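You operate a simulated robot arm through the tools that you are given. There is no shell and no other tool. Be economical: measure what you need, move in short steps, check, and stop when the job is done.

You run a simulated two-armed robot. Do the job below in one go: nothing can be reset, and whatever is moved stays where it is left.

## Task
Vent the leak pot and swap box one for box three.
Fine: vent till the bar display reads 0.0 before the clamp comes loose; box one goes in the long grey tray; cover shut and clamped, valve stays at VENT.

Only the result counts: the job must be done as asked and must still hold three seconds after the hand-in. Knocking over, shifting, dropping, spilling or breaking anything else fails it. A push-on lid holds only when it is set on centred and level and pressed home; a screw cap is set on level and turned clockwise until tight.

## Robot
Two 7-joint arms with fingered hands on one trunk, on a base that drives. Base frame: it is fixed to the floor where the robot stands at the start and does not move with it; the origin is under the middle of the robot, x ahead of it, y to its left, z up; the surface under the hand at the start is at about z = 85. Lengths are in cm, angles in degrees, forces in N, time in s.
The left shoulder is at the start at [5.1, 15.2, 114.7], the right one opposite. With the tool pointing down near the work surface each hand reaches from about 42 to 82 cm from the robot's upright axis, wherever it stands, measured 20 degrees to its own side. Places, roughly: air valve [50, -10, 90]; bar display [40, -20, 90]; cover clamp [60, -20, 90]; inside of the leak pot [60, -20, 90]; inside of the long grey tray [50, 10, 90]; swing cover [60, -20, 90]. Payload 3.8 kg a hand.
The TCP of each hand is the grasp point between the finger pads, 3 cm short of the fingertips. In the tool frame z runs along the fingers and y along their closing line. Largest opening 10.4 cm; the body of the gripper starts 3.5 cm behind the TCP. The gripper is a hand of 5 fingers: y runs from the thumb to the fingers, the wrist lies at [-1.5, -10.4, -17.8] in the tool frame.
Orientation is that of the tool frame in the base frame, as a unit quaternion [w, x, y, z]. With the fingers straight down and the wrist toward the robot, the tool's x, y and z point along [0, 1, 0], [1, 0, 0] and [0, 0, -1] of the base frame.

## Interface
- The arms move only by the tool apply_moves. It takes "left_series", "right_series" or both (then of equal length, played together; a hand with none holds still); each is a list of rows, each a list of 6 numbers: the shift along the base's x, y, z in cm, then the turn, a rotation vector about the base's x, y, z in rad. In form: [[x, y, z, wx, wy, wz], ...]. A call has 1 to 20 rows; each row shifts and turns the commanded pose from where the row before left it. Each row takes 0.2 s and may step no farther than 5 cm and 8.6 degrees from the row before; otherwise, the whole call is refused. A pose out of reach is approached as far as the arm can. The call stops where the force on the tool passes 90 N (or 10 N more than at its start, if that is more) or the arm is blocked; 0.2 s more then pass. In this call time passes only in rows, and 0.2 s behind the last. The reply holds the time, the measured pose of the TCP, the force on the tool along the base axes, the opening and the grip force, in the units named above and with some noise, with the torque about the TCP (base axes, N m) and any sound that the robot's microphone picked up, and new pictures: "show" is both (left out), scene, wrist or none (wrist: the cameras of the hands that moved).
- Cameras (640 x 400 px; columns grow to the right, rows downward): "scene" is now at [15.49, -2.65, 132.07]; the picture's right is [-0.27, -0.96, 0.04], its down [-0.37, 0.07, -0.93] and it looks along [0.89, -0.26, -0.37] (base axes); focal length 214 px, centre (320, 200). "left" rides on the left gripper at [-8, -7.8, -14.1] in its tool frame; the picture's right is [-0.78, -0.30, 0.56], its down [0.53, -0.78, 0.33] and it looks along [0.33, 0.56, 0.76] (tool axes); focal length 247 px, centre (320, 200). "right" rides on the right gripper at [8, -7.8, -14.1] in its tool frame; the picture's right is [-0.78, 0.30, -0.56], its down [-0.53, -0.78, 0.33] and it looks along [-0.33, 0.56, 0.76] (tool axes); focal length 247 px, centre (320, 200). There is no depth. A picture from a camera that has moved, and an enlarged one, comes with that camera's place and axes in the base frame and with its lens.
- move_column(by): slides the trunk up (or, below 0, down) by that many cm; the arms and the scene camera ride with it, the base frame stays. It gives what a move gives, with no picture.
- drive_base(legs): drives the robot by 1 to 6 legs, each [ahead, left, turn to the left] in cm, cm and degrees, along the robot's own axes; the way and the turn of a leg run together, so that a leg with both is an arc; at most 150 cm and 180 degrees a leg. The arms and the cameras ride along, it lands a little off, and it stops where it bumps. It gives what a move gives, and a new picture of the scene camera.
- curl_fingers(index, middle, ring, little, thumb_bend, thumb_turn, hand): sets how far each is bent, from 0 (flat) to 1 (curled in); at 0.3 the hand is open as for a grip, at 0.7 the pads meet at the TCP. One left out holds its place. A second passes; each finger stops where it meets its share of the squeeze, and holds until it gets a number again. It is the only way to open and close the hand. It gives what a move gives, with no picture; readings hold the bend of each and the force on index, middle, ring, little, thumb and palm. thumb_turn goes from beside the hand (0) to across from the fingers (1), as for a grip.
- head_to(pan, tilt): turns the head with the scene camera to pan (to the left, within 80 degrees either way) and tilt (down, from -29 to 69), counted from straight ahead of the robot. It gives what a move gives, and a new picture of the scene camera.
- inspect(camera, box): a new picture of the part [left, top, right, bottom] of that camera's present view, enlarged. It takes no simulated time.
- sign_off(): hands the job in; it is judged then, once.

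Go step by step. Nothing tells you exact positions but the pictures and the camera data: compare them with the known pose of the tool, close in by small moves and look again before you grip or let go. The budget is 120 turns and 260 pictures, counting those below and the enlarged ones. Unless the task says otherwise, let go and move clear before handing in, and close with one line.

The tools are called after "Emit:" by a JSON object that holds its "api" and its "payload". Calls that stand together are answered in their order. apply_moves: Moves the arms, as the interface text tells. Its arguments: {"type":"object","properties":{"left_series":{"type":"array"},"right_series":{"type":"array"},"show":{"type":"string","enum":["both","scene","wrist","none"]}},"required":[]} The other tools are called the same way: move_column (by) slides the trunk up or down; curl_fingers (index, middle, ring, little, thumb_bend, thumb_turn, hand) moves the fingers one by one; drive_base (legs) drives the base; head_to (pan, tilt) turns the head that bears the scene camera; inspect (camera, box) takes an enlarged picture of a part of a camera's view; sign_off () hands the job in.

At the start:

```text
time_s: 0.0
left_eef_pos: [53.74, 8.47, 126.94]
left_tool_rot: [0.001, 0.707, 0.707, 0.0]
left_ft_force: [0.0, -0.2, -0.4]
left_torque: [0.0, 0.0, 0.02]
left_width: 10.36
left_grip_force: 0.1
left_shape: jaw
left_bend: [0.3, 0.3, 0.3, 0.3, 0.3, 0.98]
left_finger forces: [0.0, 0.1, 0.0, 0.0, 0.0, 0.1]
right_eef_pos: [46.45, -28.07, 123.81]
right_tool_rot: [-0.001, 0.707, 0.707, 0.0]
right_ft_force: [-0.8, -0.1, 0.4]
right_torque: [0.02, 0.02, 0.02]
right_width: 10.37
right_grip_force: 0.0
right_shape: jaw
right_bend: [0.3, 0.3, 0.3, 0.3, 0.3, 0.98]
right_finger forces: [0.0, 0.1, 0.0, 0.1, 0.1, 0.0]
trunk travel left (down, up): [-22.5, 23.1]
robot x, y, heading: [0.07, 0.09, -0.3]
head pan, tilt: [-15.8, 14.2]
```

scene: 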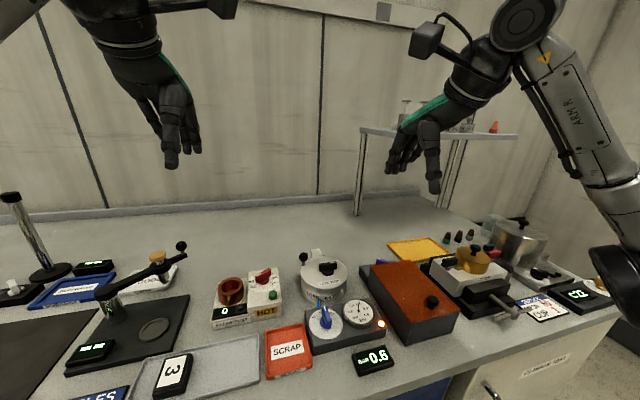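
right: 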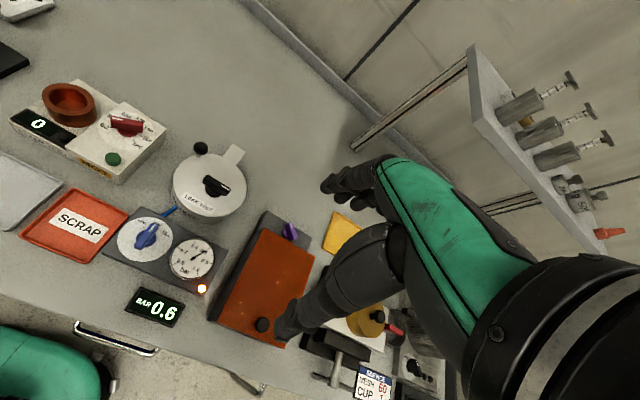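
left: 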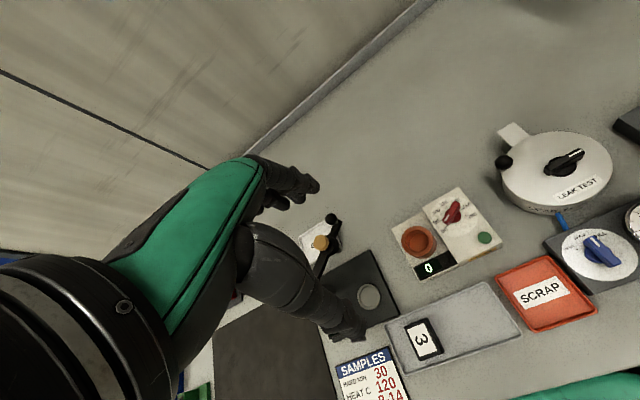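

I see the leak pot with its white cover, the blue valve and a gauge in front of it, the bar display reading 0.6, and box 3 in the long grey tray. I'll look closer at the parts first.

Emit:
{"api": "inspect", "payload": {"camera": "scene", "box": [260, 240, 420, 390]}}

Emit:
{"api": "inspect", "payload": {"camera": "right", "box": [90, 130, 270, 330]}}

Emit:
{"api": "inspect", "payload": {"camera": "left", "box": [380, 100, 640, 370]}}

Emit:
{"api": "head_to", "payload": {"pan": -10, "tilt": 40}}

```text
2.67 times, centred on (340, 315) of scene
camera zoom: at [15.49, -2.65, 132.07], right [-0.27, -0.96, 0.04], down [-0.37, 0.07, -0.93], along [0.89, -0.26, -0.37], focal length 572 px, centre (267, -107)
```

zoom: 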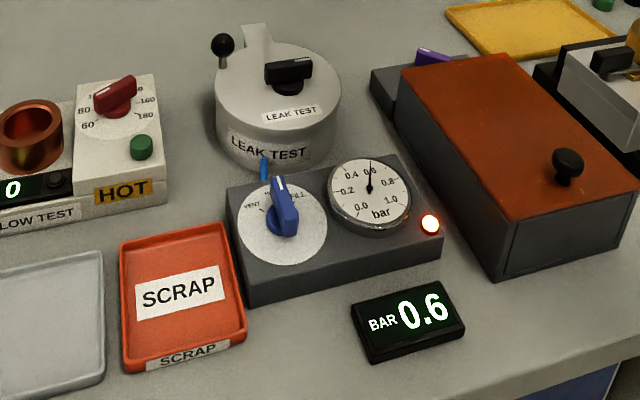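

```text
2.00 times, centred on (180, 230) of right
camera zoom: at [38.7, -20.12, 137.94], right [0.3, -0.78, 0.56], down [-0.78, -0.53, -0.33], along [0.56, -0.33, -0.76], focal length 494 px, centre (600, 140)
```

zoom: 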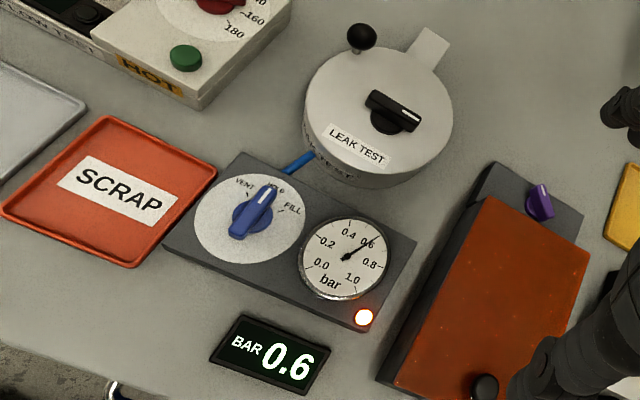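

```text
1.48 times, centred on (510, 235) of left
camera zoom: at [46.04, 0.56, 141.16], right [-0.3, -0.78, -0.56], down [-0.78, 0.53, -0.33], along [0.56, 0.33, -0.76], focal length 366 px, centre (38, 148)
```

zoom: 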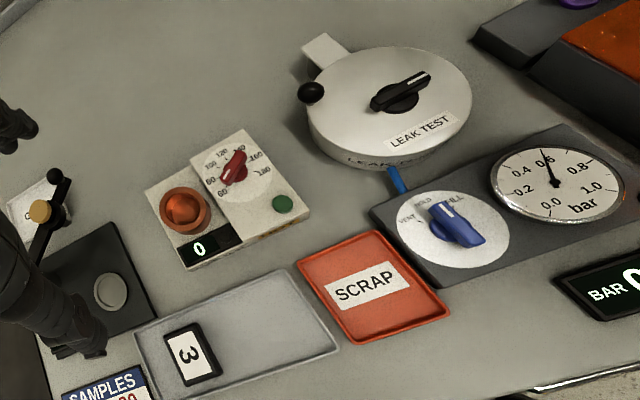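

```text
time_s: 0.9
left_eef_pos: [53.72, 8.56, 127.03]
left_tool_rot: [0.0, 0.707, 0.707, 0.0]
left_ft_force: [-0.2, -0.6, 0.0]
left_torque: [0.01, 0.01, 0.01]
left_width: 10.38
left_grip_force: 0.0
left_shape: jaw
left_bend: [0.3, 0.3, 0.3, 0.3, 0.3, 0.98]
left_finger forces: [0.0, 0.0, 0.0, 0.1, 0.0, 0.0]
right_eef_pos: [46.4, -28.01, 123.87]
right_tool_rot: [0.0, 0.707, 0.708, 0.0]
right_ft_force: [0.1, 0.0, 0.0]
right_torque: [-0.01, 0.01, 0.02]
right_width: 10.35
right_grip_force: 0.1
right_shape: jaw
right_bend: [0.3, 0.3, 0.3, 0.3, 0.3, 0.98]
right_finger forces: [0.0, 0.0, 0.1, 0.0, 0.0, 0.0]
trunk travel left (down, up): [-22.5, 23.1]
robot x, y, heading: [-0.34, -0.06, -0.2]
head pan, tilt: [-10.0, 40.0]
camera scene: at [14.31, -1.58, 128.12], right [-0.17, -0.98, 0.02], down [-0.73, 0.11, -0.67], along [0.66, -0.13, -0.74], focal length 214 px, centre (320, 200)
```

scene: 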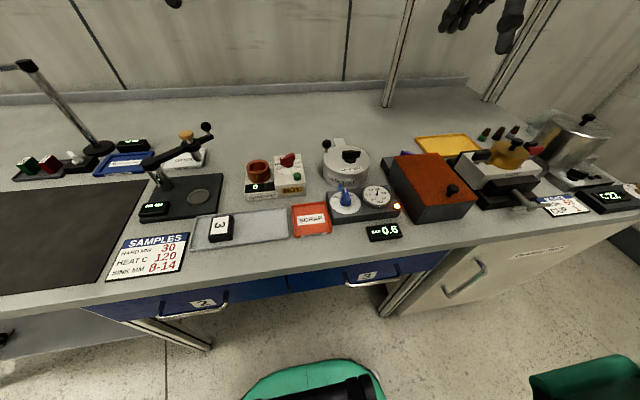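

Emit:
{"api": "inspect", "payload": {"camera": "right", "box": [160, 130, 256, 226]}}

Emit:
{"api": "inspect", "payload": {"camera": "scene", "box": [310, 125, 410, 245]}}

Emit:
{"api": "inspect", "payload": {"camera": "scene", "box": [180, 190, 340, 260]}}

Emit:
{"api": "inspect", "payload": {"camera": "left", "box": [490, 110, 640, 220]}}

```text
4.17 times, centred on (208, 178) of right
camera zoom: at [38.7, -20.12, 137.94], right [0.3, -0.78, 0.56], down [-0.78, -0.53, -0.33], along [0.56, -0.33, -0.76], focal length 1029 px, centre (787, 292)
```

zoom: 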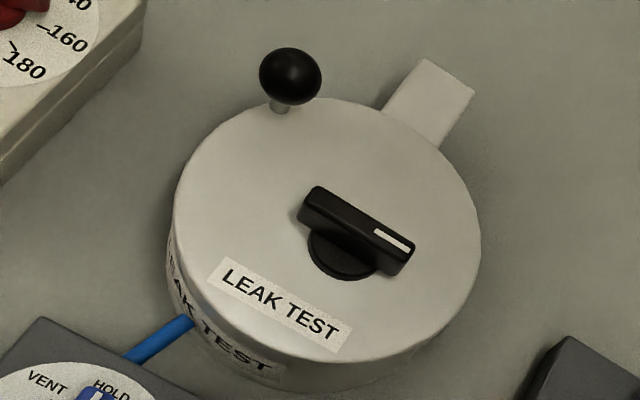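

```text
3.33 times, centred on (360, 185) of scene
camera zoom: at [14.31, -1.58, 128.12], right [-0.17, -0.98, 0.02], down [-0.73, 0.11, -0.67], along [0.66, -0.13, -0.74], focal length 715 px, centre (187, 250)
```

zoom: 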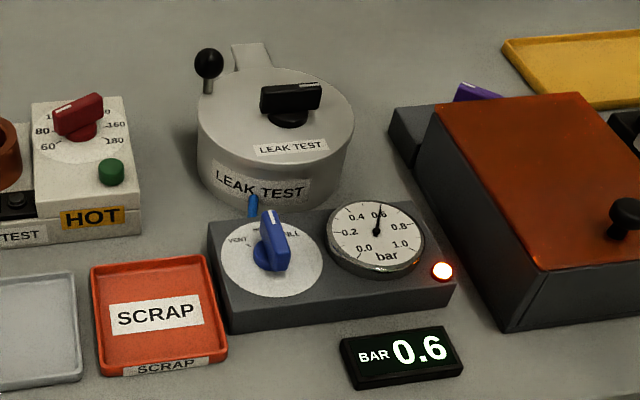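

```text
4.00 times, centred on (260, 225) of scene
camera zoom: at [14.31, -1.58, 128.12], right [-0.17, -0.98, 0.02], down [-0.73, 0.11, -0.67], along [0.66, -0.13, -0.74], focal length 858 px, centre (560, 100)
```

zoom: 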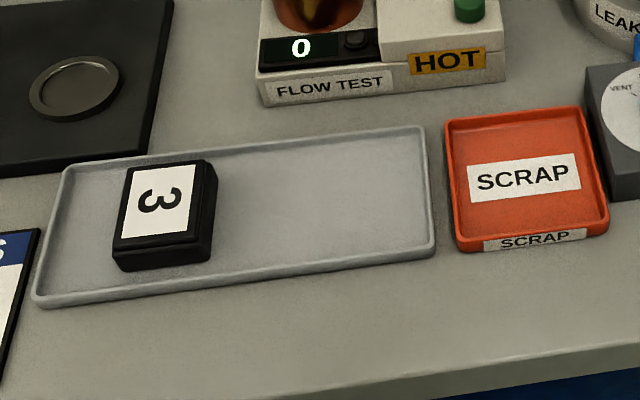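

```text
3.64 times, centred on (565, 165) of left
camera zoom: at [46.04, 0.57, 141.16], right [-0.3, -0.78, -0.56], down [-0.78, 0.53, -0.33], along [0.56, 0.33, -0.76], focal length 898 px, centre (-571, 327)
```

zoom: 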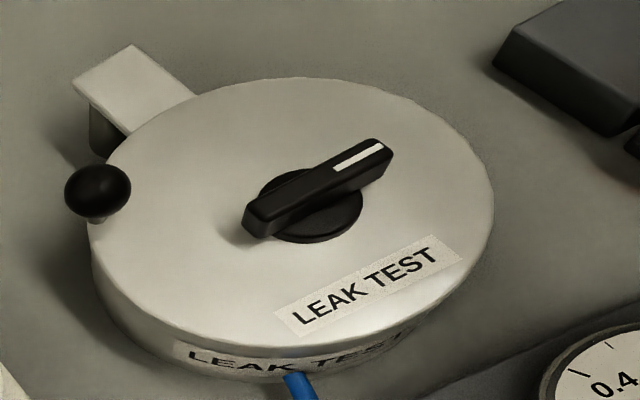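

I place the valve knob at about [48.1, -14.7, 91.3], pointing +x at HOLD with VENT about 50° counter-clockwise. The clamp knob is at about [60.3, -18.8, 94.5], the swing ball at [64.7, -13, 94.8] and box 3 at [46, 15]. Next I bring the left hand over the valve, turned so it closes along y.

Emit:
{"api": "apply_moves", "payload": {"left_series": [[-0.5, -2.1, -1.3, 0, 0, -0.1428], [-0.5, -2.1, -1.3, 0, 0, -0.1428], [-0.5, -2.1, -1.3, 0, 0, -0.1428], [-0.5, -2.1, -1.3, 0, 0, -0.1428], [-0.5, -2.1, -1.3, 0, 0, -0.1428], [-0.5, -2.1, -1.3, 0, 0, -0.1428], [-0.5, -2.1, -1.3, 0, 0, -0.1428], [-0.5, -2.1, -1.3, 0, 0, -0.1428], [-0.5, -2.1, -1.3, 0, 0, -0.1428], [-0.5, -2.1, -1.3, 0, 0, -0.1428], [-0.6, -2.2, -1.3, 0, 0, -0.1428]], "right_series": [[0, -2, 0, 0, 0, 0], [0, -2, 0, 0, 0, 0], [0, -2, 0, 0, 0, 0], [0, -2, 0, 0, 0, 0], [0, -2, 0, 0, 0, 0], [0, -1, 0, 0, 0, 0], [0, -1, 0, 0, 0, 0], [0, 0, 0, 0, 0, 0], [0, 0, 0, 0, 0, 0], [0, 0, 0, 0, 0, 0], [0, 0, 0, 0, 0, 0]], "show": "none"}}

Emit:
{"api": "curl_fingers", "payload": {"hand": "left", "index": 0.48, "middle": 0.48, "ring": 0.48, "little": 0.48, "thumb_bend": 0.48}}

Emit:
{"api": "inspect", "payload": {"camera": "left", "box": [0, 0, 640, 400]}}

Emit:
{"api": "inspect", "payload": {"camera": "scene", "box": [240, 0, 480, 260]}}

```text
time_s: 3.3
left_eef_pos: [48.02, -14.73, 112.48]
left_tool_rot: [0.0, 1.0, -0.001, -0.001]
left_ft_force: [-0.9, 0.1, -0.3]
left_torque: [0.02, 0.02, -0.04]
left_width: 10.37
left_grip_force: 0.0
left_shape: jaw
left_bend: [0.3, 0.3, 0.3, 0.3, 0.3, 0.98]
left_finger forces: [0.0, 0.1, 0.1, 0.0, 0.0, 0.0]
right_eef_pos: [46.47, -40.1, 123.8]
right_tool_rot: [0.001, 0.707, 0.707, 0.0]
right_ft_force: [0.2, -0.1, 0.5]
right_torque: [0.0, 0.0, 0.0]
right_width: 10.36
right_grip_force: 0.1
right_shape: jaw
right_bend: [0.3, 0.3, 0.3, 0.3, 0.3, 0.98]
right_finger forces: [0.0, 0.0, 0.0, 0.1, 0.0, 0.0]
trunk travel left (down, up): [-22.5, 23.1]
robot x, y, heading: [0.08, 0.05, -0.1]
head pan, tilt: [-10.0, 40.0]
```

```text
time_s: 4.3
left_eef_pos: [48.15, -14.56, 112.68]
left_tool_rot: [0.0, 1.0, 0.0, 0.0]
left_ft_force: [0.1, -0.5, 0.2]
left_torque: [-0.01, -0.02, 0.02]
left_width: 5.78
left_grip_force: 0.0
left_shape: fingers
left_bend: [0.48, 0.48, 0.48, 0.48, 0.48, 0.98]
left_finger forces: [0.0, 0.0, 0.1, 0.0, 0.0, 0.1]
right_eef_pos: [46.49, -40.05, 123.91]
right_tool_rot: [-0.001, 0.707, 0.707, -0.001]
right_ft_force: [-0.4, -0.5, 0.1]
right_torque: [0.0, 0.02, -0.01]
right_width: 10.35
right_grip_force: 0.1
right_shape: jaw
right_bend: [0.3, 0.3, 0.3, 0.3, 0.3, 0.98]
right_finger forces: [0.0, 0.0, 0.0, 0.0, 0.1, 0.0]
trunk travel left (down, up): [-22.5, 23.1]
robot x, y, heading: [0.41, -0.12, -0.0]
head pan, tilt: [-10.0, 40.0]
```

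```text
1.00 times, centred on (320, 200) of left (not enlarged: the box is as wide or as high as the picture)
camera zoom: at [40.11, -6.75, 126.8], right [-0.78, 0.3, -0.56], down [0.53, 0.78, -0.33], along [0.33, -0.56, -0.76], focal length 247 px, centre (320, 200)
```

zoom: 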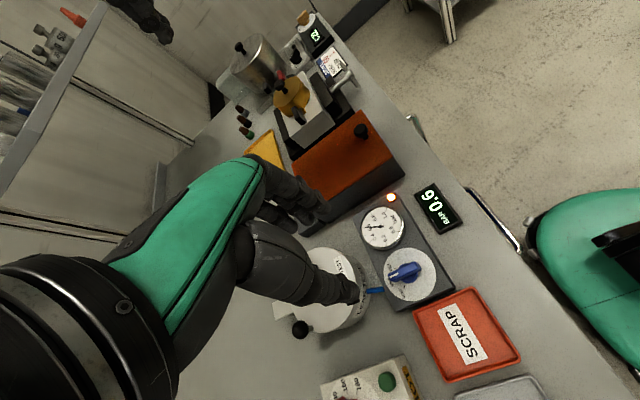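

```text
1.54 times, centred on (360, 130) of scene
camera zoom: at [14.31, -1.6, 128.11], right [-0.17, -0.98, 0.02], down [-0.73, 0.11, -0.67], along [0.66, -0.13, -0.74], focal length 330 px, centre (258, 308)
```

zoom: 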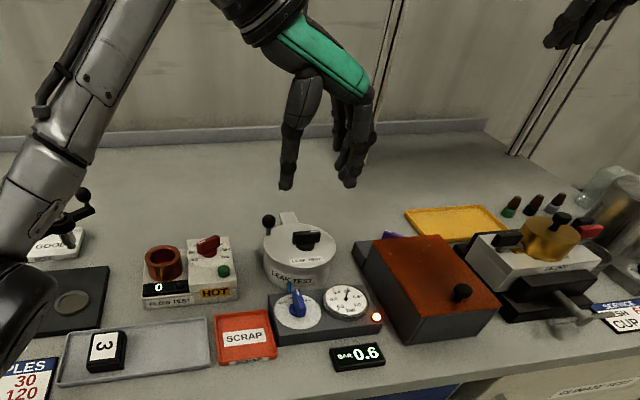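

The hand sits over the valve, with the fingers on the gauge side and the thumb on the left. I go down and check before the last few cm.

Emit:
{"api": "apply_moves", "payload": {"left_series": [[0, 0, -4, 0, 0, 0], [0, 0, -4, 0, 0, 0], [0, 0, -4, 0, 0, 0], [0, 0, -4, 0, 0, 0]], "show": "both"}}

Emit:
{"api": "inspect", "payload": {"camera": "scene", "box": [320, 150, 420, 230]}}

```text
time_s: 5.3
left_eef_pos: [48.23, -14.48, 96.73]
left_tool_rot: [0.0, 1.0, 0.0, 0.0]
left_ft_force: [-0.9, 0.6, -0.7]
left_torque: [0.0, 0.02, 0.03]
left_width: 5.78
left_grip_force: 0.1
left_shape: fingers
left_bend: [0.48, 0.48, 0.48, 0.48, 0.48, 0.98]
left_finger forces: [0.0, 0.0, 0.0, 0.0, 0.0, 0.1]
right_eef_pos: [46.41, -40.05, 123.86]
right_tool_rot: [0.0, 0.707, 0.707, 0.0]
right_ft_force: [0.2, 0.3, 0.5]
right_torque: [0.01, -0.01, -0.02]
right_width: 10.38
right_grip_force: 0.0
right_shape: jaw
right_bend: [0.3, 0.3, 0.3, 0.3, 0.3, 0.98]
right_finger forces: [0.1, 0.1, 0.0, 0.1, 0.0, 0.0]
trunk travel left (down, up): [-22.5, 23.1]
robot x, y, heading: [-0.07, 0.42, -0.0]
head pan, tilt: [-10.0, 40.0]
camera scene: at [14.35, -1.58, 128.1], right [-0.17, -0.98, 0.02], down [-0.73, 0.11, -0.67], along [0.66, -0.13, -0.74], focal length 214 px, centre (320, 200)
camera left: at [40.21, -6.75, 110.92], right [-0.78, 0.3, -0.56], down [0.53, 0.78, -0.33], along [0.33, -0.56, -0.76], focal length 247 px, centre (320, 200)
```

scene: 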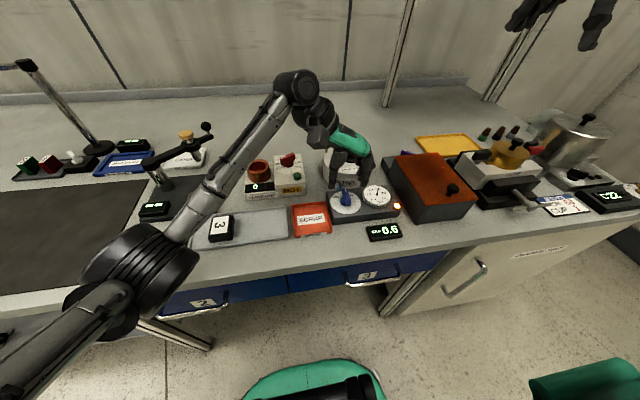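
left: 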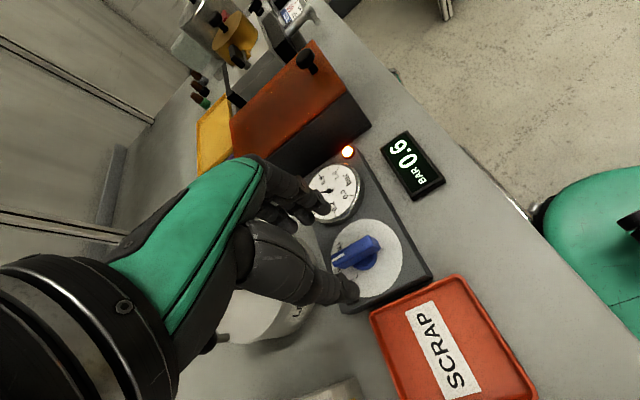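

```text
5.00 times, centred on (370, 190) of scene
camera zoom: at [14.35, -1.58, 128.1], right [-0.17, -0.98, 0.02], down [-0.73, 0.11, -0.67], along [0.66, -0.13, -0.74], focal length 1072 px, centre (70, 250)
```

zoom: 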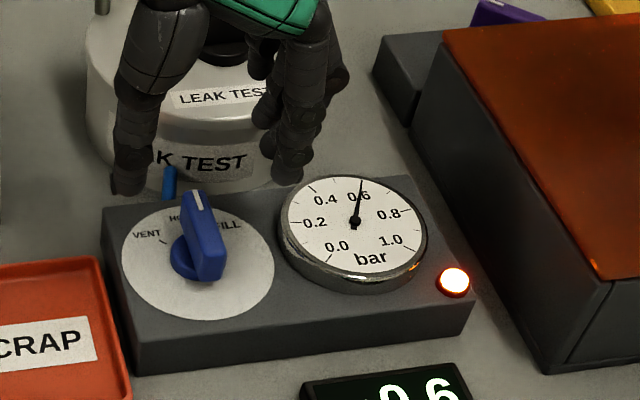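

Emit:
{"api": "curl_fingers", "payload": {"hand": "left", "index": 0.56, "middle": 0.56, "ring": 0.56, "little": 0.56, "thumb_bend": 0.56}}

Emit:
{"api": "apply_moves", "payload": {"left_series": [[0, 0, -1, 0, 0, 0], [0, 0, -1, 0, 0, 0], [0, 0, -1, 0, 0, 0]], "show": "wrist"}}

Emit:
{"api": "inspect", "payload": {"camera": "scene", "box": [320, 150, 420, 230]}}

Emit:
{"api": "inspect", "payload": {"camera": "left", "box": [240, 140, 440, 300]}}

```text
time_s: 6.3
left_eef_pos: [48.19, -14.64, 96.71]
left_tool_rot: [0.0, 1.0, 0.0, 0.0]
left_ft_force: [0.2, 0.0, -0.1]
left_torque: [-0.01, 0.0, 0.01]
left_width: 3.71
left_grip_force: 0.0
left_shape: fingers
left_bend: [0.56, 0.56, 0.56, 0.56, 0.56, 0.98]
left_finger forces: [0.1, 0.0, 0.0, 0.1, 0.1, 0.0]
right_eef_pos: [46.51, -40.04, 123.96]
right_tool_rot: [0.0, 0.707, 0.707, -0.001]
right_ft_force: [-0.3, 0.1, -0.2]
right_torque: [0.0, -0.02, -0.01]
right_width: 10.37
right_grip_force: 0.0
right_shape: jaw
right_bend: [0.3, 0.3, 0.3, 0.3, 0.3, 0.98]
right_finger forces: [0.1, 0.0, 0.1, 0.1, 0.0, 0.0]
trunk travel left (down, up): [-22.5, 23.1]
robot x, y, heading: [-0.19, 0.05, 0.2]
head pan, tilt: [-10.0, 40.0]
```

```text
time_s: 7.1
left_eef_pos: [48.23, -14.69, 93.82]
left_tool_rot: [0.0, 1.0, 0.0, 0.0]
left_ft_force: [-0.7, -0.9, 0.5]
left_torque: [-0.07, -0.01, 0.0]
left_width: 3.68
left_grip_force: 0.2
left_shape: fingers
left_bend: [0.56, 0.56, 0.56, 0.56, 0.56, 0.98]
left_finger forces: [0.0, 0.0, 0.0, 0.1, 0.0, 0.0]
right_eef_pos: [46.61, -40.11, 123.89]
right_tool_rot: [0.001, 0.707, 0.707, 0.001]
right_ft_force: [0.2, -0.1, -0.4]
right_torque: [-0.02, 0.01, -0.01]
right_width: 10.38
right_grip_force: 0.1
right_shape: jaw
right_bend: [0.3, 0.3, 0.3, 0.3, 0.3, 0.98]
right_finger forces: [0.0, 0.1, 0.1, 0.0, 0.0, 0.0]
trunk travel left (down, up): [-22.5, 23.1]
robot x, y, heading: [-0.07, -0.17, 0.2]
head pan, tilt: [-10.0, 40.0]
camera left: at [40.21, -6.87, 107.97], right [-0.78, 0.3, -0.56], down [0.53, 0.78, -0.33], along [0.33, -0.56, -0.76], focal length 247 px, centre (320, 200)
```

left: 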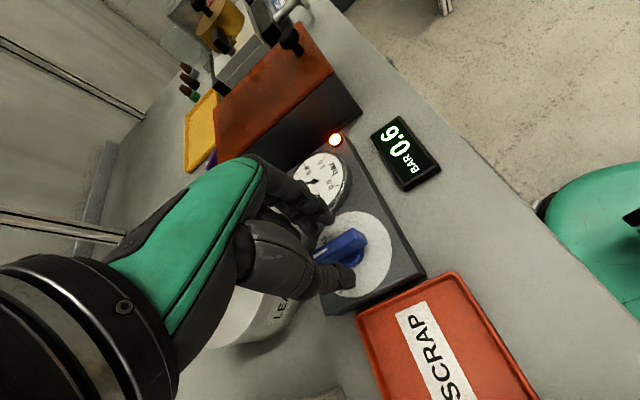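

```text
5.00 times, centred on (370, 190) of scene
camera zoom: at [14.31, -1.59, 128.11], right [-0.17, -0.98, 0.02], down [-0.73, 0.11, -0.67], along [0.66, -0.13, -0.74], focal length 1072 px, centre (70, 250)
```

zoom: 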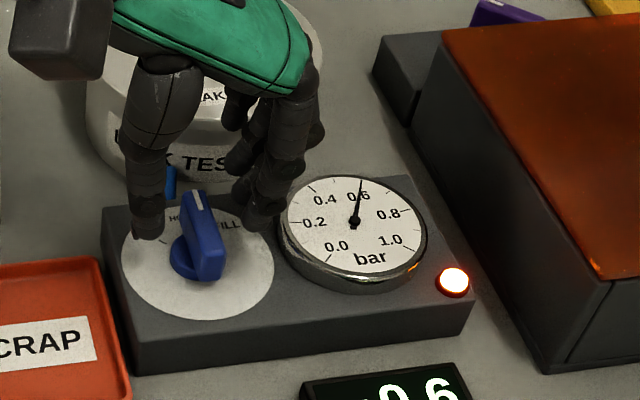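

```text
2.50 times, centred on (340, 220) of left
camera zoom: at [40.21, -6.87, 107.97], right [-0.78, 0.3, -0.56], down [0.53, 0.78, -0.33], along [0.33, -0.56, -0.76], focal length 617 px, centre (270, 150)
```

zoom: 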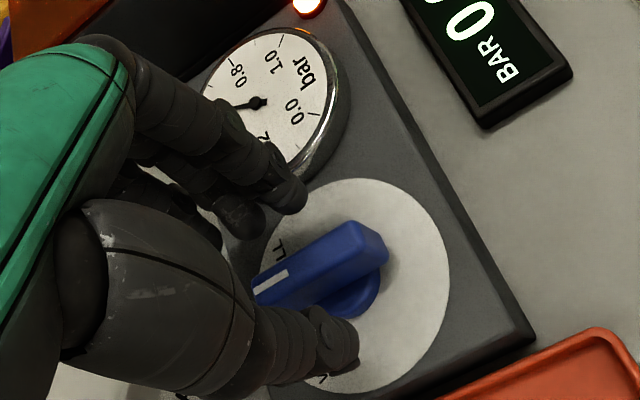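

Emit:
{"api": "apply_moves", "payload": {"left_series": [[0, 0, -0.7, 0, 0, 0], [-0.3, 0, -0.7, 0, 0, 0]], "show": "none"}}

Emit:
{"api": "inspect", "payload": {"camera": "scene", "box": [320, 150, 420, 230]}}

Emit:
{"api": "inspect", "payload": {"camera": "left", "box": [240, 140, 440, 300]}}

```text
time_s: 7.7
left_eef_pos: [47.95, -14.64, 92.44]
left_tool_rot: [0.0, 1.0, 0.001, 0.0]
left_ft_force: [-0.3, -0.1, -0.2]
left_torque: [-0.02, -0.03, 0.0]
left_width: 3.7
left_grip_force: 0.0
left_shape: fingers
left_bend: [0.56, 0.56, 0.56, 0.56, 0.56, 0.98]
left_finger forces: [0.0, 0.0, 0.0, 0.1, 0.1, 0.0]
right_eef_pos: [46.46, -40.09, 123.98]
right_tool_rot: [0.0, 0.707, 0.708, 0.0]
right_ft_force: [0.1, 0.0, 0.2]
right_torque: [-0.01, 0.0, -0.01]
right_width: 10.37
right_grip_force: 0.1
right_shape: jaw
right_bend: [0.3, 0.3, 0.3, 0.3, 0.3, 0.98]
right_finger forces: [0.0, 0.0, 0.0, 0.0, 0.0, 0.0]
trunk travel left (down, up): [-22.5, 23.1]
robot x, y, heading: [-0.21, 0.35, 0.2]
head pan, tilt: [-10.0, 40.0]
```

```text
5.00 times, centred on (370, 190) of scene
camera zoom: at [14.3, -1.59, 128.11], right [-0.17, -0.98, 0.02], down [-0.73, 0.11, -0.67], along [0.66, -0.13, -0.74], focal length 1072 px, centre (70, 250)
```

zoom: 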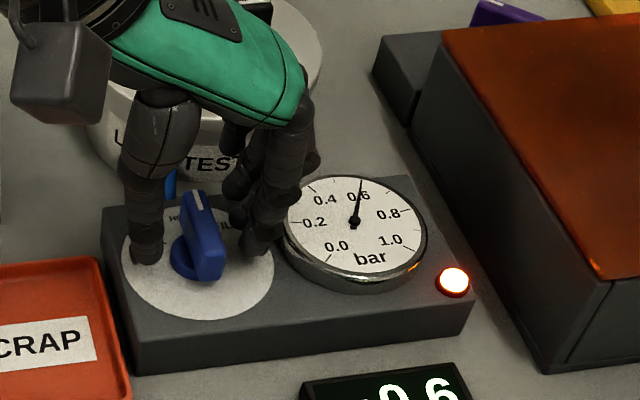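

```text
2.50 times, centred on (340, 220) of left
camera zoom: at [39.88, -6.84, 106.53], right [-0.78, 0.3, -0.56], down [0.53, 0.78, -0.33], along [0.33, -0.56, -0.76], focal length 617 px, centre (270, 150)
```

zoom: 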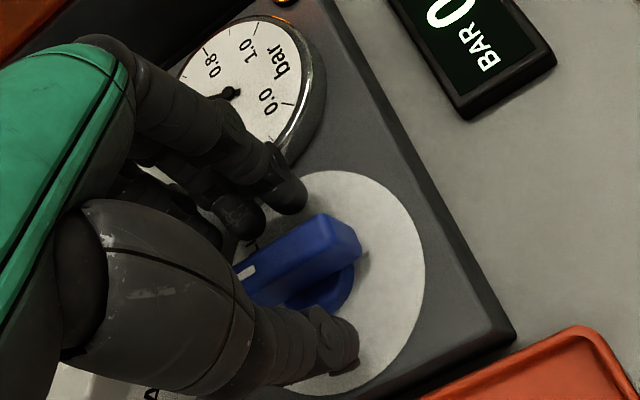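

The knob is between the thumb and fingers. I close on it.

Emit:
{"api": "curl_fingers", "payload": {"hand": "left", "index": 0.68, "middle": 0.68, "ring": 0.68, "little": 0.68, "thumb_bend": 0.68}}

Emit:
{"api": "inspect", "payload": {"camera": "scene", "box": [320, 150, 420, 230]}}

```text
time_s: 8.7
left_eef_pos: [47.84, -14.71, 92.41]
left_tool_rot: [0.0, 1.0, 0.0, 0.0]
left_ft_force: [0.4, -3.9, -0.4]
left_torque: [-0.1, 0.02, -0.06]
left_width: 0.99
left_grip_force: 2.4
left_shape: fingers
left_bend: [0.66, 0.66, 0.68, 0.68, 0.67, 0.98]
left_finger forces: [2.0, 2.1, 0.3, 0.1, 0.7, 0.0]
right_eef_pos: [46.42, -40.13, 124.03]
right_tool_rot: [0.0, 0.707, 0.707, 0.0]
right_ft_force: [0.4, 0.4, 0.2]
right_torque: [-0.02, -0.03, 0.01]
right_width: 10.36
right_grip_force: 0.0
right_shape: jaw
right_bend: [0.3, 0.3, 0.3, 0.3, 0.3, 0.98]
right_finger forces: [0.0, 0.0, 0.1, 0.0, 0.1, 0.1]
trunk travel left (down, up): [-22.5, 23.1]
robot x, y, heading: [-0.32, -0.24, -0.2]
head pan, tilt: [-10.0, 40.0]
```

```text
5.00 times, centred on (370, 190) of scene
camera zoom: at [14.31, -1.66, 128.11], right [-0.17, -0.98, 0.02], down [-0.73, 0.11, -0.67], along [0.66, -0.13, -0.74], focal length 1072 px, centre (70, 250)
```

zoom: 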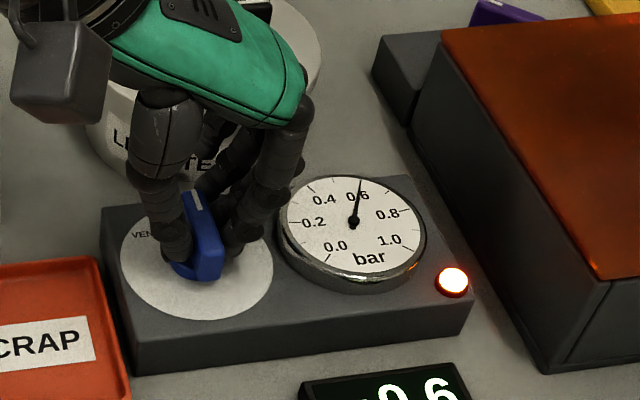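

Emit:
{"api": "apply_moves", "payload": {"left_series": [[0.05, 0, 0, 0, 0, 0.125], [0.05, 0, 0, 0, 0, 0.125], [0.05, 0, 0, 0, 0, 0.125], [0.05, 0, 0, 0, 0, 0.125], [0, 0, 0, 0, 0, 0.125], [0, 0, 0, 0, 0, 0.125]], "show": "none"}}

Emit:
{"api": "inspect", "payload": {"camera": "scene", "box": [320, 160, 420, 245]}}

```text
time_s: 10.1
left_eef_pos: [48.02, -14.84, 92.34]
left_tool_rot: [0.001, 0.93, 0.367, 0.0]
left_ft_force: [-1.8, -3.4, 2.6]
left_torque: [-0.13, 0.0, -0.15]
left_width: 0.98
left_grip_force: 4.2
left_shape: fingers
left_bend: [0.67, 0.65, 0.68, 0.68, 0.66, 0.98]
left_finger forces: [0.8, 5.1, 0.1, 0.0, 2.5, 0.0]
right_eef_pos: [46.5, -40.13, 123.83]
right_tool_rot: [0.001, 0.707, 0.707, 0.0]
right_ft_force: [-0.1, -0.1, 0.4]
right_torque: [0.02, -0.01, 0.0]
right_width: 10.38
right_grip_force: 0.1
right_shape: jaw
right_bend: [0.3, 0.3, 0.3, 0.3, 0.3, 0.98]
right_finger forces: [0.0, 0.0, 0.0, 0.0, 0.0, 0.0]
trunk travel left (down, up): [-22.5, 23.1]
robot x, y, heading: [0.1, -0.22, 0.2]
head pan, tilt: [-10.0, 40.0]
```

```text
4.71 times, centred on (370, 202) of scene
camera zoom: at [14.23, -1.67, 128.12], right [-0.17, -0.98, 0.02], down [-0.73, 0.11, -0.67], along [0.66, -0.13, -0.74], focal length 1009 px, centre (85, 188)
```

zoom: 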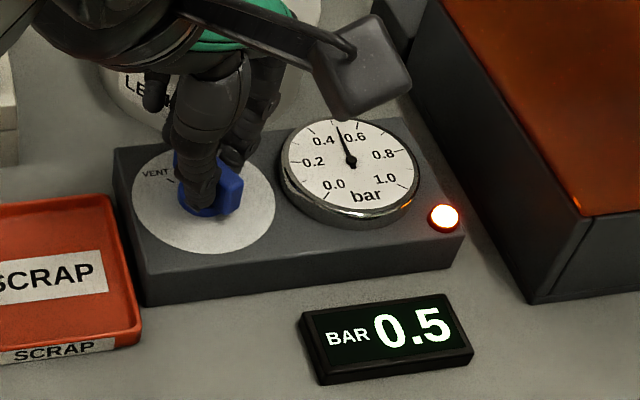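

The pressure is falling to 0.5. I turn a little more to reach the VENT mark.

Emit:
{"api": "apply_moves", "payload": {"left_series": [[0, 0, 0, 0, 0, 0.08], [0, 0, 0, 0, 0, 0.05]], "show": "none"}}

Emit:
{"api": "inspect", "payload": {"camera": "scene", "box": [320, 160, 420, 245]}}

Emit:
{"api": "inspect", "payload": {"camera": "left", "box": [220, 140, 460, 320]}}

```text
time_s: 10.7
left_eef_pos: [48.14, -14.79, 92.3]
left_tool_rot: [0.0, 0.905, 0.426, 0.001]
left_ft_force: [-1.4, -6.5, 3.3]
left_torque: [-0.13, 0.06, -0.13]
left_width: 1.03
left_grip_force: 4.1
left_shape: fingers
left_bend: [0.67, 0.65, 0.68, 0.68, 0.66, 0.98]
left_finger forces: [0.8, 5.2, 0.0, 0.1, 2.5, 0.0]
right_eef_pos: [46.49, -40.14, 123.9]
right_tool_rot: [0.0, 0.707, 0.707, -0.001]
right_ft_force: [-0.7, 0.1, -0.1]
right_torque: [0.04, 0.0, -0.01]
right_width: 10.38
right_grip_force: 0.2
right_shape: jaw
right_bend: [0.3, 0.3, 0.3, 0.3, 0.3, 0.98]
right_finger forces: [0.0, 0.1, 0.0, 0.0, 0.0, 0.0]
trunk travel left (down, up): [-22.5, 23.1]
robot x, y, heading: [-0.03, -0.25, -0.1]
head pan, tilt: [-10.0, 40.0]
```

```text
4.71 times, centred on (370, 202) of scene
camera zoom: at [14.25, -1.68, 128.12], right [-0.17, -0.98, 0.02], down [-0.73, 0.11, -0.67], along [0.66, -0.13, -0.74], focal length 1009 px, centre (85, 188)
```

zoom: 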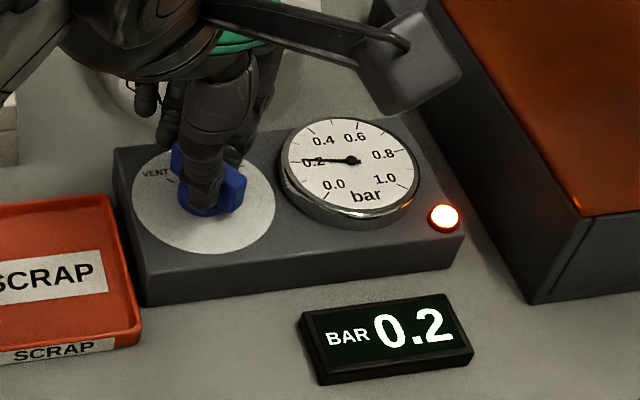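

```text
2.22 times, centred on (340, 230) of left
camera zoom: at [36.94, -15.96, 106.49], right [-0.72, -0.41, -0.56], down [-0.26, 0.91, -0.33], along [0.64, -0.1, -0.76], focal length 549 px, centre (276, 133)
```

zoom: 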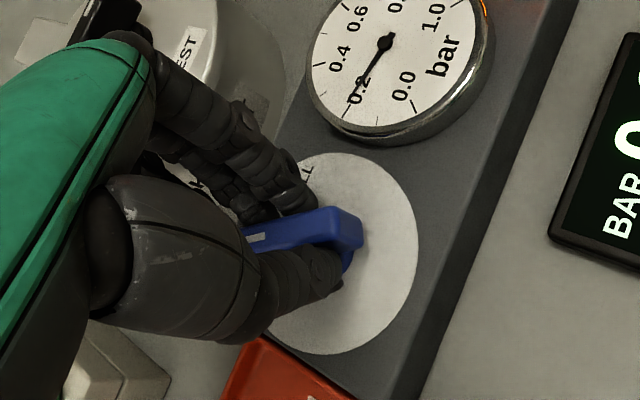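

Emit:
{"api": "apply_moves", "payload": {"left_series": [[0, 0, 0, 0, 0, 0.05], [0, 0, 0, 0, 0, 0.05]], "show": "none"}}

Emit:
{"api": "curl_fingers", "payload": {"hand": "left", "index": 0.54, "middle": 0.54, "ring": 0.54, "little": 0.54, "thumb_bend": 0.54}}

Emit:
{"api": "apply_moves", "payload": {"left_series": [[0, 0, 2, 0, 0, 0], [0, 0, 3, 0, 0, 0], [0, 0, 4, 0, 0, 0], [0, 0, 4, 0, 0, 0]], "show": "wrist"}}

Emit:
{"api": "inspect", "payload": {"camera": "scene", "box": [320, 160, 420, 245]}}

```text
time_s: 11.3
left_eef_pos: [48.11, -14.77, 92.24]
left_tool_rot: [-0.001, 0.883, 0.47, 0.0]
left_ft_force: [-0.4, -5.6, 4.0]
left_torque: [-0.13, 0.02, -0.12]
left_width: 1.03
left_grip_force: 4.2
left_shape: fingers
left_bend: [0.67, 0.65, 0.68, 0.68, 0.66, 0.98]
left_finger forces: [0.9, 5.3, 0.0, 0.0, 2.2, 0.0]
right_eef_pos: [46.5, -40.13, 123.85]
right_tool_rot: [0.001, 0.707, 0.708, 0.0]
right_ft_force: [0.3, -0.7, 0.6]
right_torque: [0.02, -0.01, 0.02]
right_width: 10.36
right_grip_force: 0.1
right_shape: jaw
right_bend: [0.3, 0.3, 0.3, 0.3, 0.3, 0.98]
right_finger forces: [0.1, 0.0, 0.1, 0.1, 0.1, 0.0]
trunk travel left (down, up): [-22.5, 23.1]
robot x, y, heading: [0.08, -0.08, 0.1]
head pan, tilt: [-10.0, 40.0]
```

```text
time_s: 12.3
left_eef_pos: [48.09, -14.7, 92.04]
left_tool_rot: [0.0, 0.882, 0.471, 0.0]
left_ft_force: [-0.3, 0.0, 0.7]
left_torque: [0.0, 0.0, -0.01]
left_width: 4.13
left_grip_force: 0.2
left_shape: fingers
left_bend: [0.54, 0.54, 0.54, 0.54, 0.54, 0.98]
left_finger forces: [0.0, 0.0, 0.1, 0.0, 0.0, 0.0]
right_eef_pos: [46.42, -40.02, 123.95]
right_tool_rot: [0.0, 0.706, 0.708, 0.0]
right_ft_force: [0.3, 0.2, -0.9]
right_torque: [0.0, 0.0, -0.02]
right_width: 10.35
right_grip_force: 0.0
right_shape: jaw
right_bend: [0.3, 0.3, 0.3, 0.3, 0.3, 0.98]
right_finger forces: [0.0, 0.1, 0.1, 0.0, 0.0, 0.0]
trunk travel left (down, up): [-22.5, 23.1]
robot x, y, heading: [0.16, 0.08, 0.1]
head pan, tilt: [-10.0, 40.0]
```

```text
time_s: 13.3
left_eef_pos: [48.22, -14.74, 105.48]
left_tool_rot: [0.0, 0.883, 0.47, -0.001]
left_ft_force: [-0.2, 0.7, 0.0]
left_torque: [0.01, -0.01, -0.02]
left_width: 4.12
left_grip_force: 0.0
left_shape: fingers
left_bend: [0.54, 0.54, 0.54, 0.54, 0.54, 0.98]
left_finger forces: [0.1, 0.0, 0.1, 0.1, 0.0, 0.0]
right_eef_pos: [46.46, -40.05, 123.87]
right_tool_rot: [0.0, 0.708, 0.706, -0.001]
right_ft_force: [0.0, 0.1, 0.1]
right_torque: [-0.02, -0.03, -0.01]
right_width: 10.34
right_grip_force: 0.1
right_shape: jaw
right_bend: [0.3, 0.3, 0.3, 0.3, 0.3, 0.98]
right_finger forces: [0.0, 0.0, 0.0, 0.0, 0.0, 0.0]
trunk travel left (down, up): [-22.5, 23.1]
robot x, y, heading: [0.21, 0.04, -0.1]
head pan, tilt: [-10.0, 40.0]
camera left: at [37.18, -17.06, 119.66], right [-0.68, -0.48, -0.56], down [-0.35, 0.88, -0.33], along [0.65, -0.03, -0.76], focal length 247 px, centre (320, 200)
```

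left: 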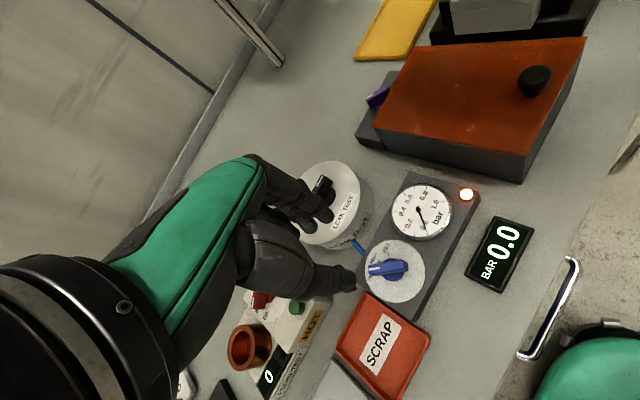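

```text
4.71 times, centred on (370, 202) of scene
camera zoom: at [14.27, -1.62, 128.12], right [-0.17, -0.98, 0.02], down [-0.73, 0.11, -0.67], along [0.66, -0.13, -0.74], focal length 1009 px, centre (85, 188)
```

zoom: 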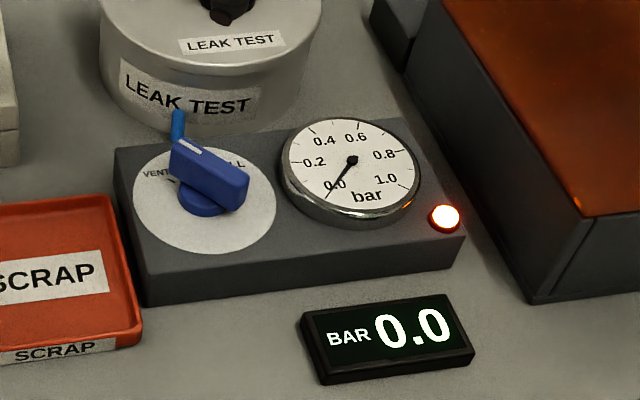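

Emit:
{"api": "inspect", "payload": {"camera": "left", "box": [350, 170, 490, 310]}}

Emit:
{"api": "inspect", "payload": {"camera": "left", "box": [355, 230, 435, 310]}}

```text
2.86 times, centred on (420, 240) of left
camera zoom: at [37.18, -17.06, 119.66], right [-0.68, -0.48, -0.56], down [-0.35, 0.88, -0.33], along [0.65, -0.03, -0.76], focal length 706 px, centre (34, 86)
```

zoom: 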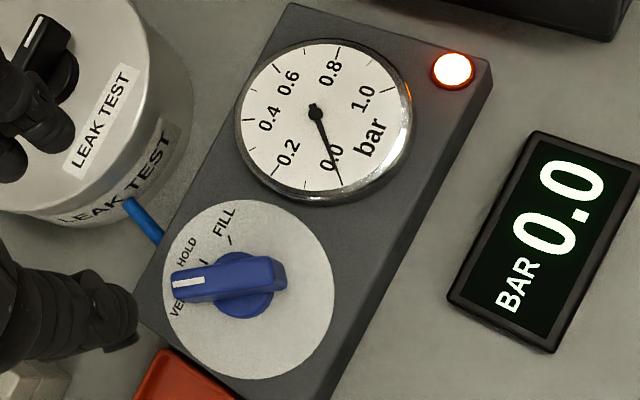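

```text
5.00 times, centred on (395, 270) of left
camera zoom: at [37.18, -17.06, 119.66], right [-0.68, -0.48, -0.56], down [-0.35, 0.88, -0.33], along [0.65, -0.03, -0.76], focal length 1235 px, centre (-55, -150)
```

zoom: 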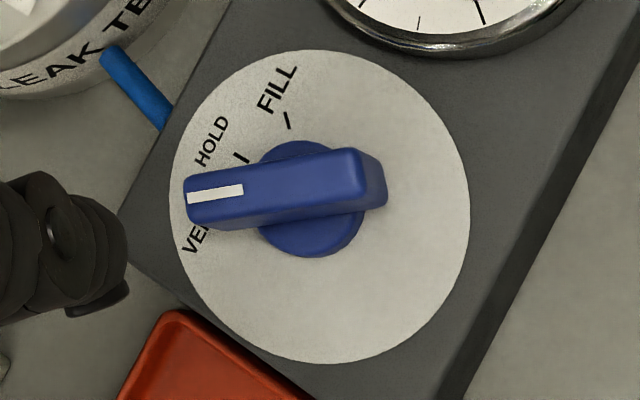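

The display now reads 0.0 and the knob points at VENT. I withdraw the left hand and bring the right hand over the clamp knob, pre-shaped and closing along x.

Emit:
{"api": "apply_moves", "payload": {"left_series": [[0, 2, 2, 0, 0, 0.11], [0, 4, 2, 0, 0, 0.115], [0, 4.5, 2, 0, 0, 0.115], [0, 4.5, 2, 0, 0, 0.115], [0, 4.5, 2, 0, 0, 0.115], [0, 4.5, 0, 0, 0, 0], [0, 3, 0, 0, 0, 0]], "right_series": [[0, 0, 0, 0, 0, 0], [0, 0, 0, 0, 0, 0], [2.5, 4, -2, 0, 0, 0], [2.8, 4.3, -2, 0, 0, 0], [2.8, 4.3, -2, 0, 0, 0], [2.8, 4.3, -2, 0, 0, 0], [2.9, 4.3, -2, 0, 0, 0]], "show": "none"}}

Emit:
{"api": "curl_fingers", "payload": {"hand": "right", "index": 0.55, "middle": 0.55, "ring": 0.55, "little": 0.55, "thumb_bend": 0.55}}

Emit:
{"api": "inspect", "payload": {"camera": "right", "box": [0, 0, 640, 400]}}

Emit:
{"api": "inspect", "payload": {"camera": "scene", "box": [0, 0, 640, 400]}}

```text
refused: row 3 steps farther than a row can; nothing moved
```

```text
time_s: 14.3
left_eef_pos: [48.16, -14.69, 105.45]
left_tool_rot: [-0.001, 0.882, 0.47, 0.0]
left_ft_force: [-0.3, 0.6, 0.7]
left_torque: [-0.02, 0.05, 0.0]
left_width: 4.14
left_grip_force: 0.1
left_shape: fingers
left_bend: [0.54, 0.54, 0.54, 0.54, 0.54, 0.98]
left_finger forces: [0.0, 0.1, 0.0, 0.0, 0.0, 0.0]
right_eef_pos: [46.47, -40.01, 123.87]
right_tool_rot: [0.0, 0.707, 0.707, 0.0]
right_ft_force: [0.4, 0.7, 0.3]
right_torque: [-0.02, 0.02, -0.01]
right_width: 3.98
right_grip_force: 0.0
right_shape: fingers
right_bend: [0.55, 0.55, 0.55, 0.55, 0.55, 0.98]
right_finger forces: [0.0, 0.0, 0.0, 0.0, 0.0, 0.1]
trunk travel left (down, up): [-22.5, 23.1]
robot x, y, heading: [-0.23, -0.09, -0.0]
head pan, tilt: [-10.0, 40.0]
```

```text
1.00 times, centred on (320, 200) of right (not enlarged: the box is as wide or as high as the picture)
camera zoom: at [38.76, -32.15, 138.01], right [0.3, -0.78, 0.56], down [-0.78, -0.53, -0.33], along [0.56, -0.33, -0.76], focal length 247 px, centre (320, 200)
```

zoom: 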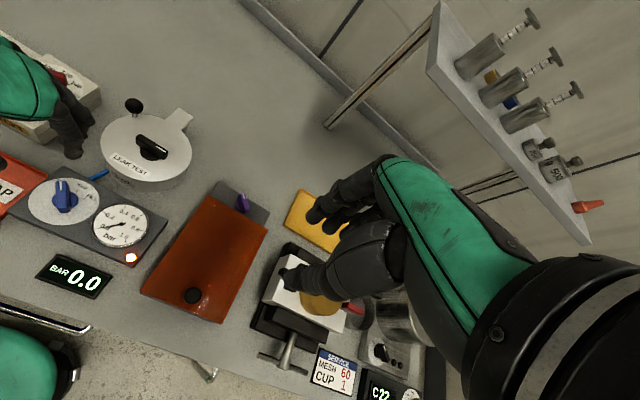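

```text
1.00 times, centred on (320, 200) of scene (not enlarged: the box is as wide or as high as the picture)
camera zoom: at [14.3, -1.6, 128.11], right [-0.17, -0.98, 0.02], down [-0.73, 0.11, -0.67], along [0.66, -0.13, -0.74], focal length 214 px, centre (320, 200)
```

zoom: 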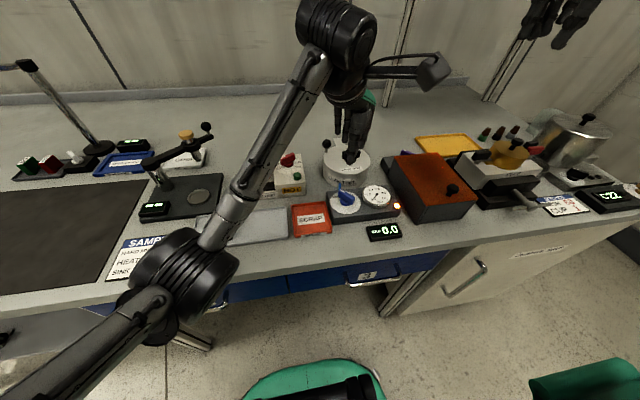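

The move was refused because one step was too long. I repeat it with shorter steps.

Emit:
{"api": "apply_moves", "payload": {"left_series": [[0, 2, 2, 0, 0, 0.11], [0, 4, 2, 0, 0, 0.115], [0, 4, 2, 0, 0, 0.115], [0, 4, 2, 0, 0, 0.115], [0, 4, 2, 0, 0, 0.115], [0, 4, 0, 0, 0, 0], [0, 4, 0, 0, 0, 0], [0, 3, 0, 0, 0, 0], [0, 0, 0, 0, 0, 0]], "right_series": [[0, 0, 0, 0, 0, 0], [0, 0, 0, 0, 0, 0], [1.9, 3, -1.7, 0, 0, 0], [1.9, 3, -1.7, 0, 0, 0], [2, 3, -1.7, 0, 0, 0], [2, 3, -1.7, 0, 0, 0], [2, 3, -1.7, 0, 0, 0], [2, 3.1, -1.7, 0, 0, 0], [2, 3.1, -1.7, 0, 0, 0]], "show": "none"}}

Emit:
{"api": "inspect", "payload": {"camera": "right", "box": [160, 80, 480, 320]}}

Emit:
{"api": "inspect", "payload": {"camera": "scene", "box": [280, 60, 440, 220]}}

```text
time_s: 16.3
left_eef_pos: [48.37, 14.37, 115.23]
left_tool_rot: [-0.001, 0.715, 0.7, 0.0]
left_ft_force: [-0.6, -0.5, 0.2]
left_torque: [-0.01, 0.03, 0.0]
left_width: 4.16
left_grip_force: 0.0
left_shape: fingers
left_bend: [0.54, 0.54, 0.54, 0.54, 0.54, 0.98]
left_finger forces: [0.0, 0.0, 0.0, 0.0, 0.0, 0.1]
right_eef_pos: [60.29, -18.82, 112.0]
right_tool_rot: [0.0, 0.708, 0.707, 0.0]
right_ft_force: [-0.3, 0.0, -0.6]
right_torque: [0.02, 0.01, 0.0]
right_width: 3.94
right_grip_force: 0.0
right_shape: fingers
right_bend: [0.55, 0.55, 0.55, 0.55, 0.55, 0.98]
right_finger forces: [0.0, 0.0, 0.0, 0.0, 0.0, 0.0]
trunk travel left (down, up): [-22.5, 23.1]
robot x, y, heading: [-0.18, -0.18, -0.3]
head pan, tilt: [-10.0, 40.0]
```

```text
1.67 times, centred on (320, 200) of right
camera zoom: at [52.58, -10.93, 126.1], right [0.3, -0.78, 0.56], down [-0.78, -0.53, -0.33], along [0.56, -0.34, -0.76], focal length 412 px, centre (320, 200)
```

zoom: 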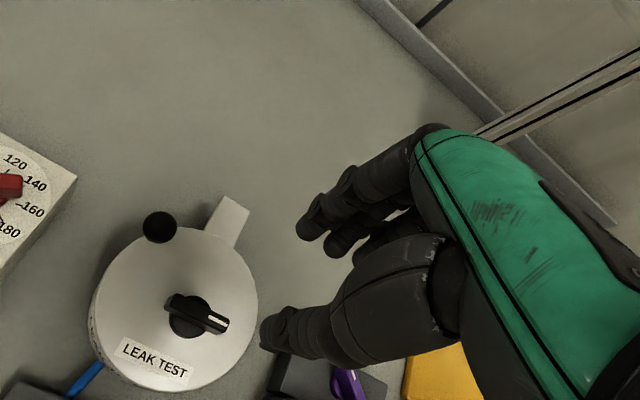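

```text
2.50 times, centred on (360, 140) of scene
camera zoom: at [14.43, -1.52, 128.09], right [-0.17, -0.98, 0.03], down [-0.74, 0.11, -0.67], along [0.66, -0.13, -0.74], focal length 536 px, centre (220, 350)
```

zoom: 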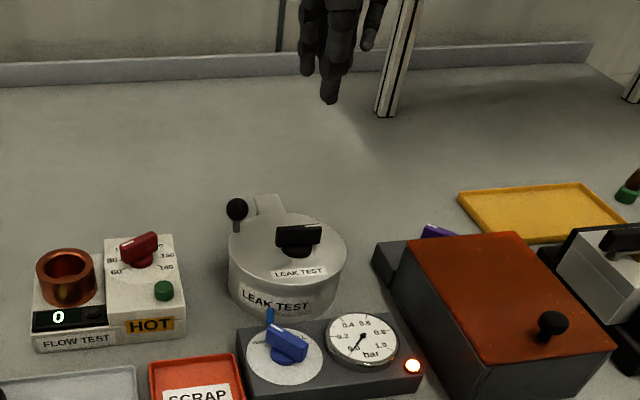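

Emit:
{"api": "apply_moves", "payload": {"right_series": [[0.1, 0, -4, 0, 0, 0], [0.1, 0, -4, 0, 0, 0], [0.1, 0, -3, 0, 0, 0], [0, 0, -2, 0, 0, 0]], "show": "none"}}

Emit:
{"api": "inspect", "payload": {"camera": "right", "box": [200, 140, 420, 300]}}

Emit:
{"api": "inspect", "payload": {"camera": "scene", "box": [310, 120, 410, 200]}}

```text
time_s: 17.3
left_eef_pos: [48.19, 14.46, 115.33]
left_tool_rot: [0.0, 0.715, 0.699, 0.0]
left_ft_force: [0.1, 0.1, 0.9]
left_torque: [0.0, 0.01, -0.02]
left_width: 4.17
left_grip_force: 0.1
left_shape: fingers
left_bend: [0.54, 0.54, 0.54, 0.54, 0.54, 0.98]
left_finger forces: [0.1, 0.0, 0.1, 0.0, 0.0, 0.0]
right_eef_pos: [60.4, -18.99, 99.13]
right_tool_rot: [0.0, 0.707, 0.707, 0.001]
right_ft_force: [-0.7, -0.3, -0.4]
right_torque: [0.01, 0.03, 0.02]
right_width: 3.94
right_grip_force: 0.1
right_shape: fingers
right_bend: [0.55, 0.55, 0.55, 0.55, 0.55, 0.98]
right_finger forces: [0.1, 0.1, 0.1, 0.0, 0.1, 0.0]
trunk travel left (down, up): [-22.5, 23.1]
robot x, y, heading: [-0.11, 0.07, 0.3]
head pan, tilt: [-10.0, 40.0]
```

```text
2.50 times, centred on (310, 220) of right
camera zoom: at [52.7, -11.06, 113.19], right [0.3, -0.78, 0.56], down [-0.78, -0.53, -0.33], along [0.56, -0.33, -0.76], focal length 617 px, centre (345, 150)
```

zoom: 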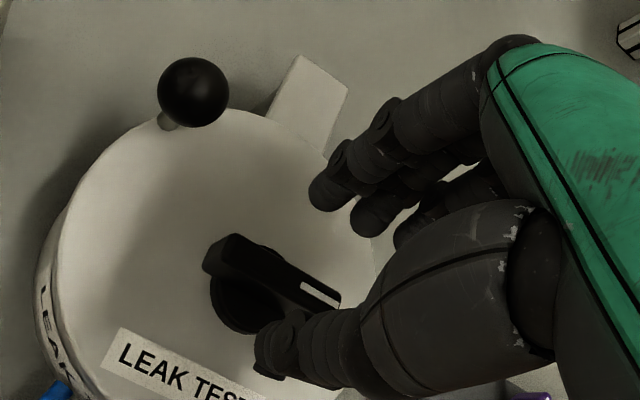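

```text
5.00 times, centred on (360, 160) of scene
camera zoom: at [14.33, -1.59, 128.11], right [-0.17, -0.98, 0.02], down [-0.73, 0.11, -0.67], along [0.66, -0.13, -0.74], focal length 1072 px, centre (120, 400)
```

zoom: 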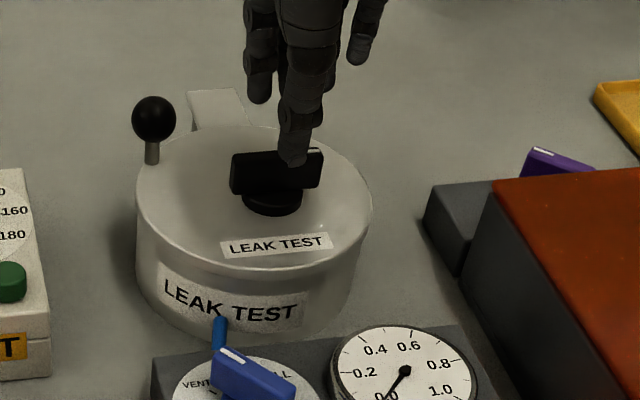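

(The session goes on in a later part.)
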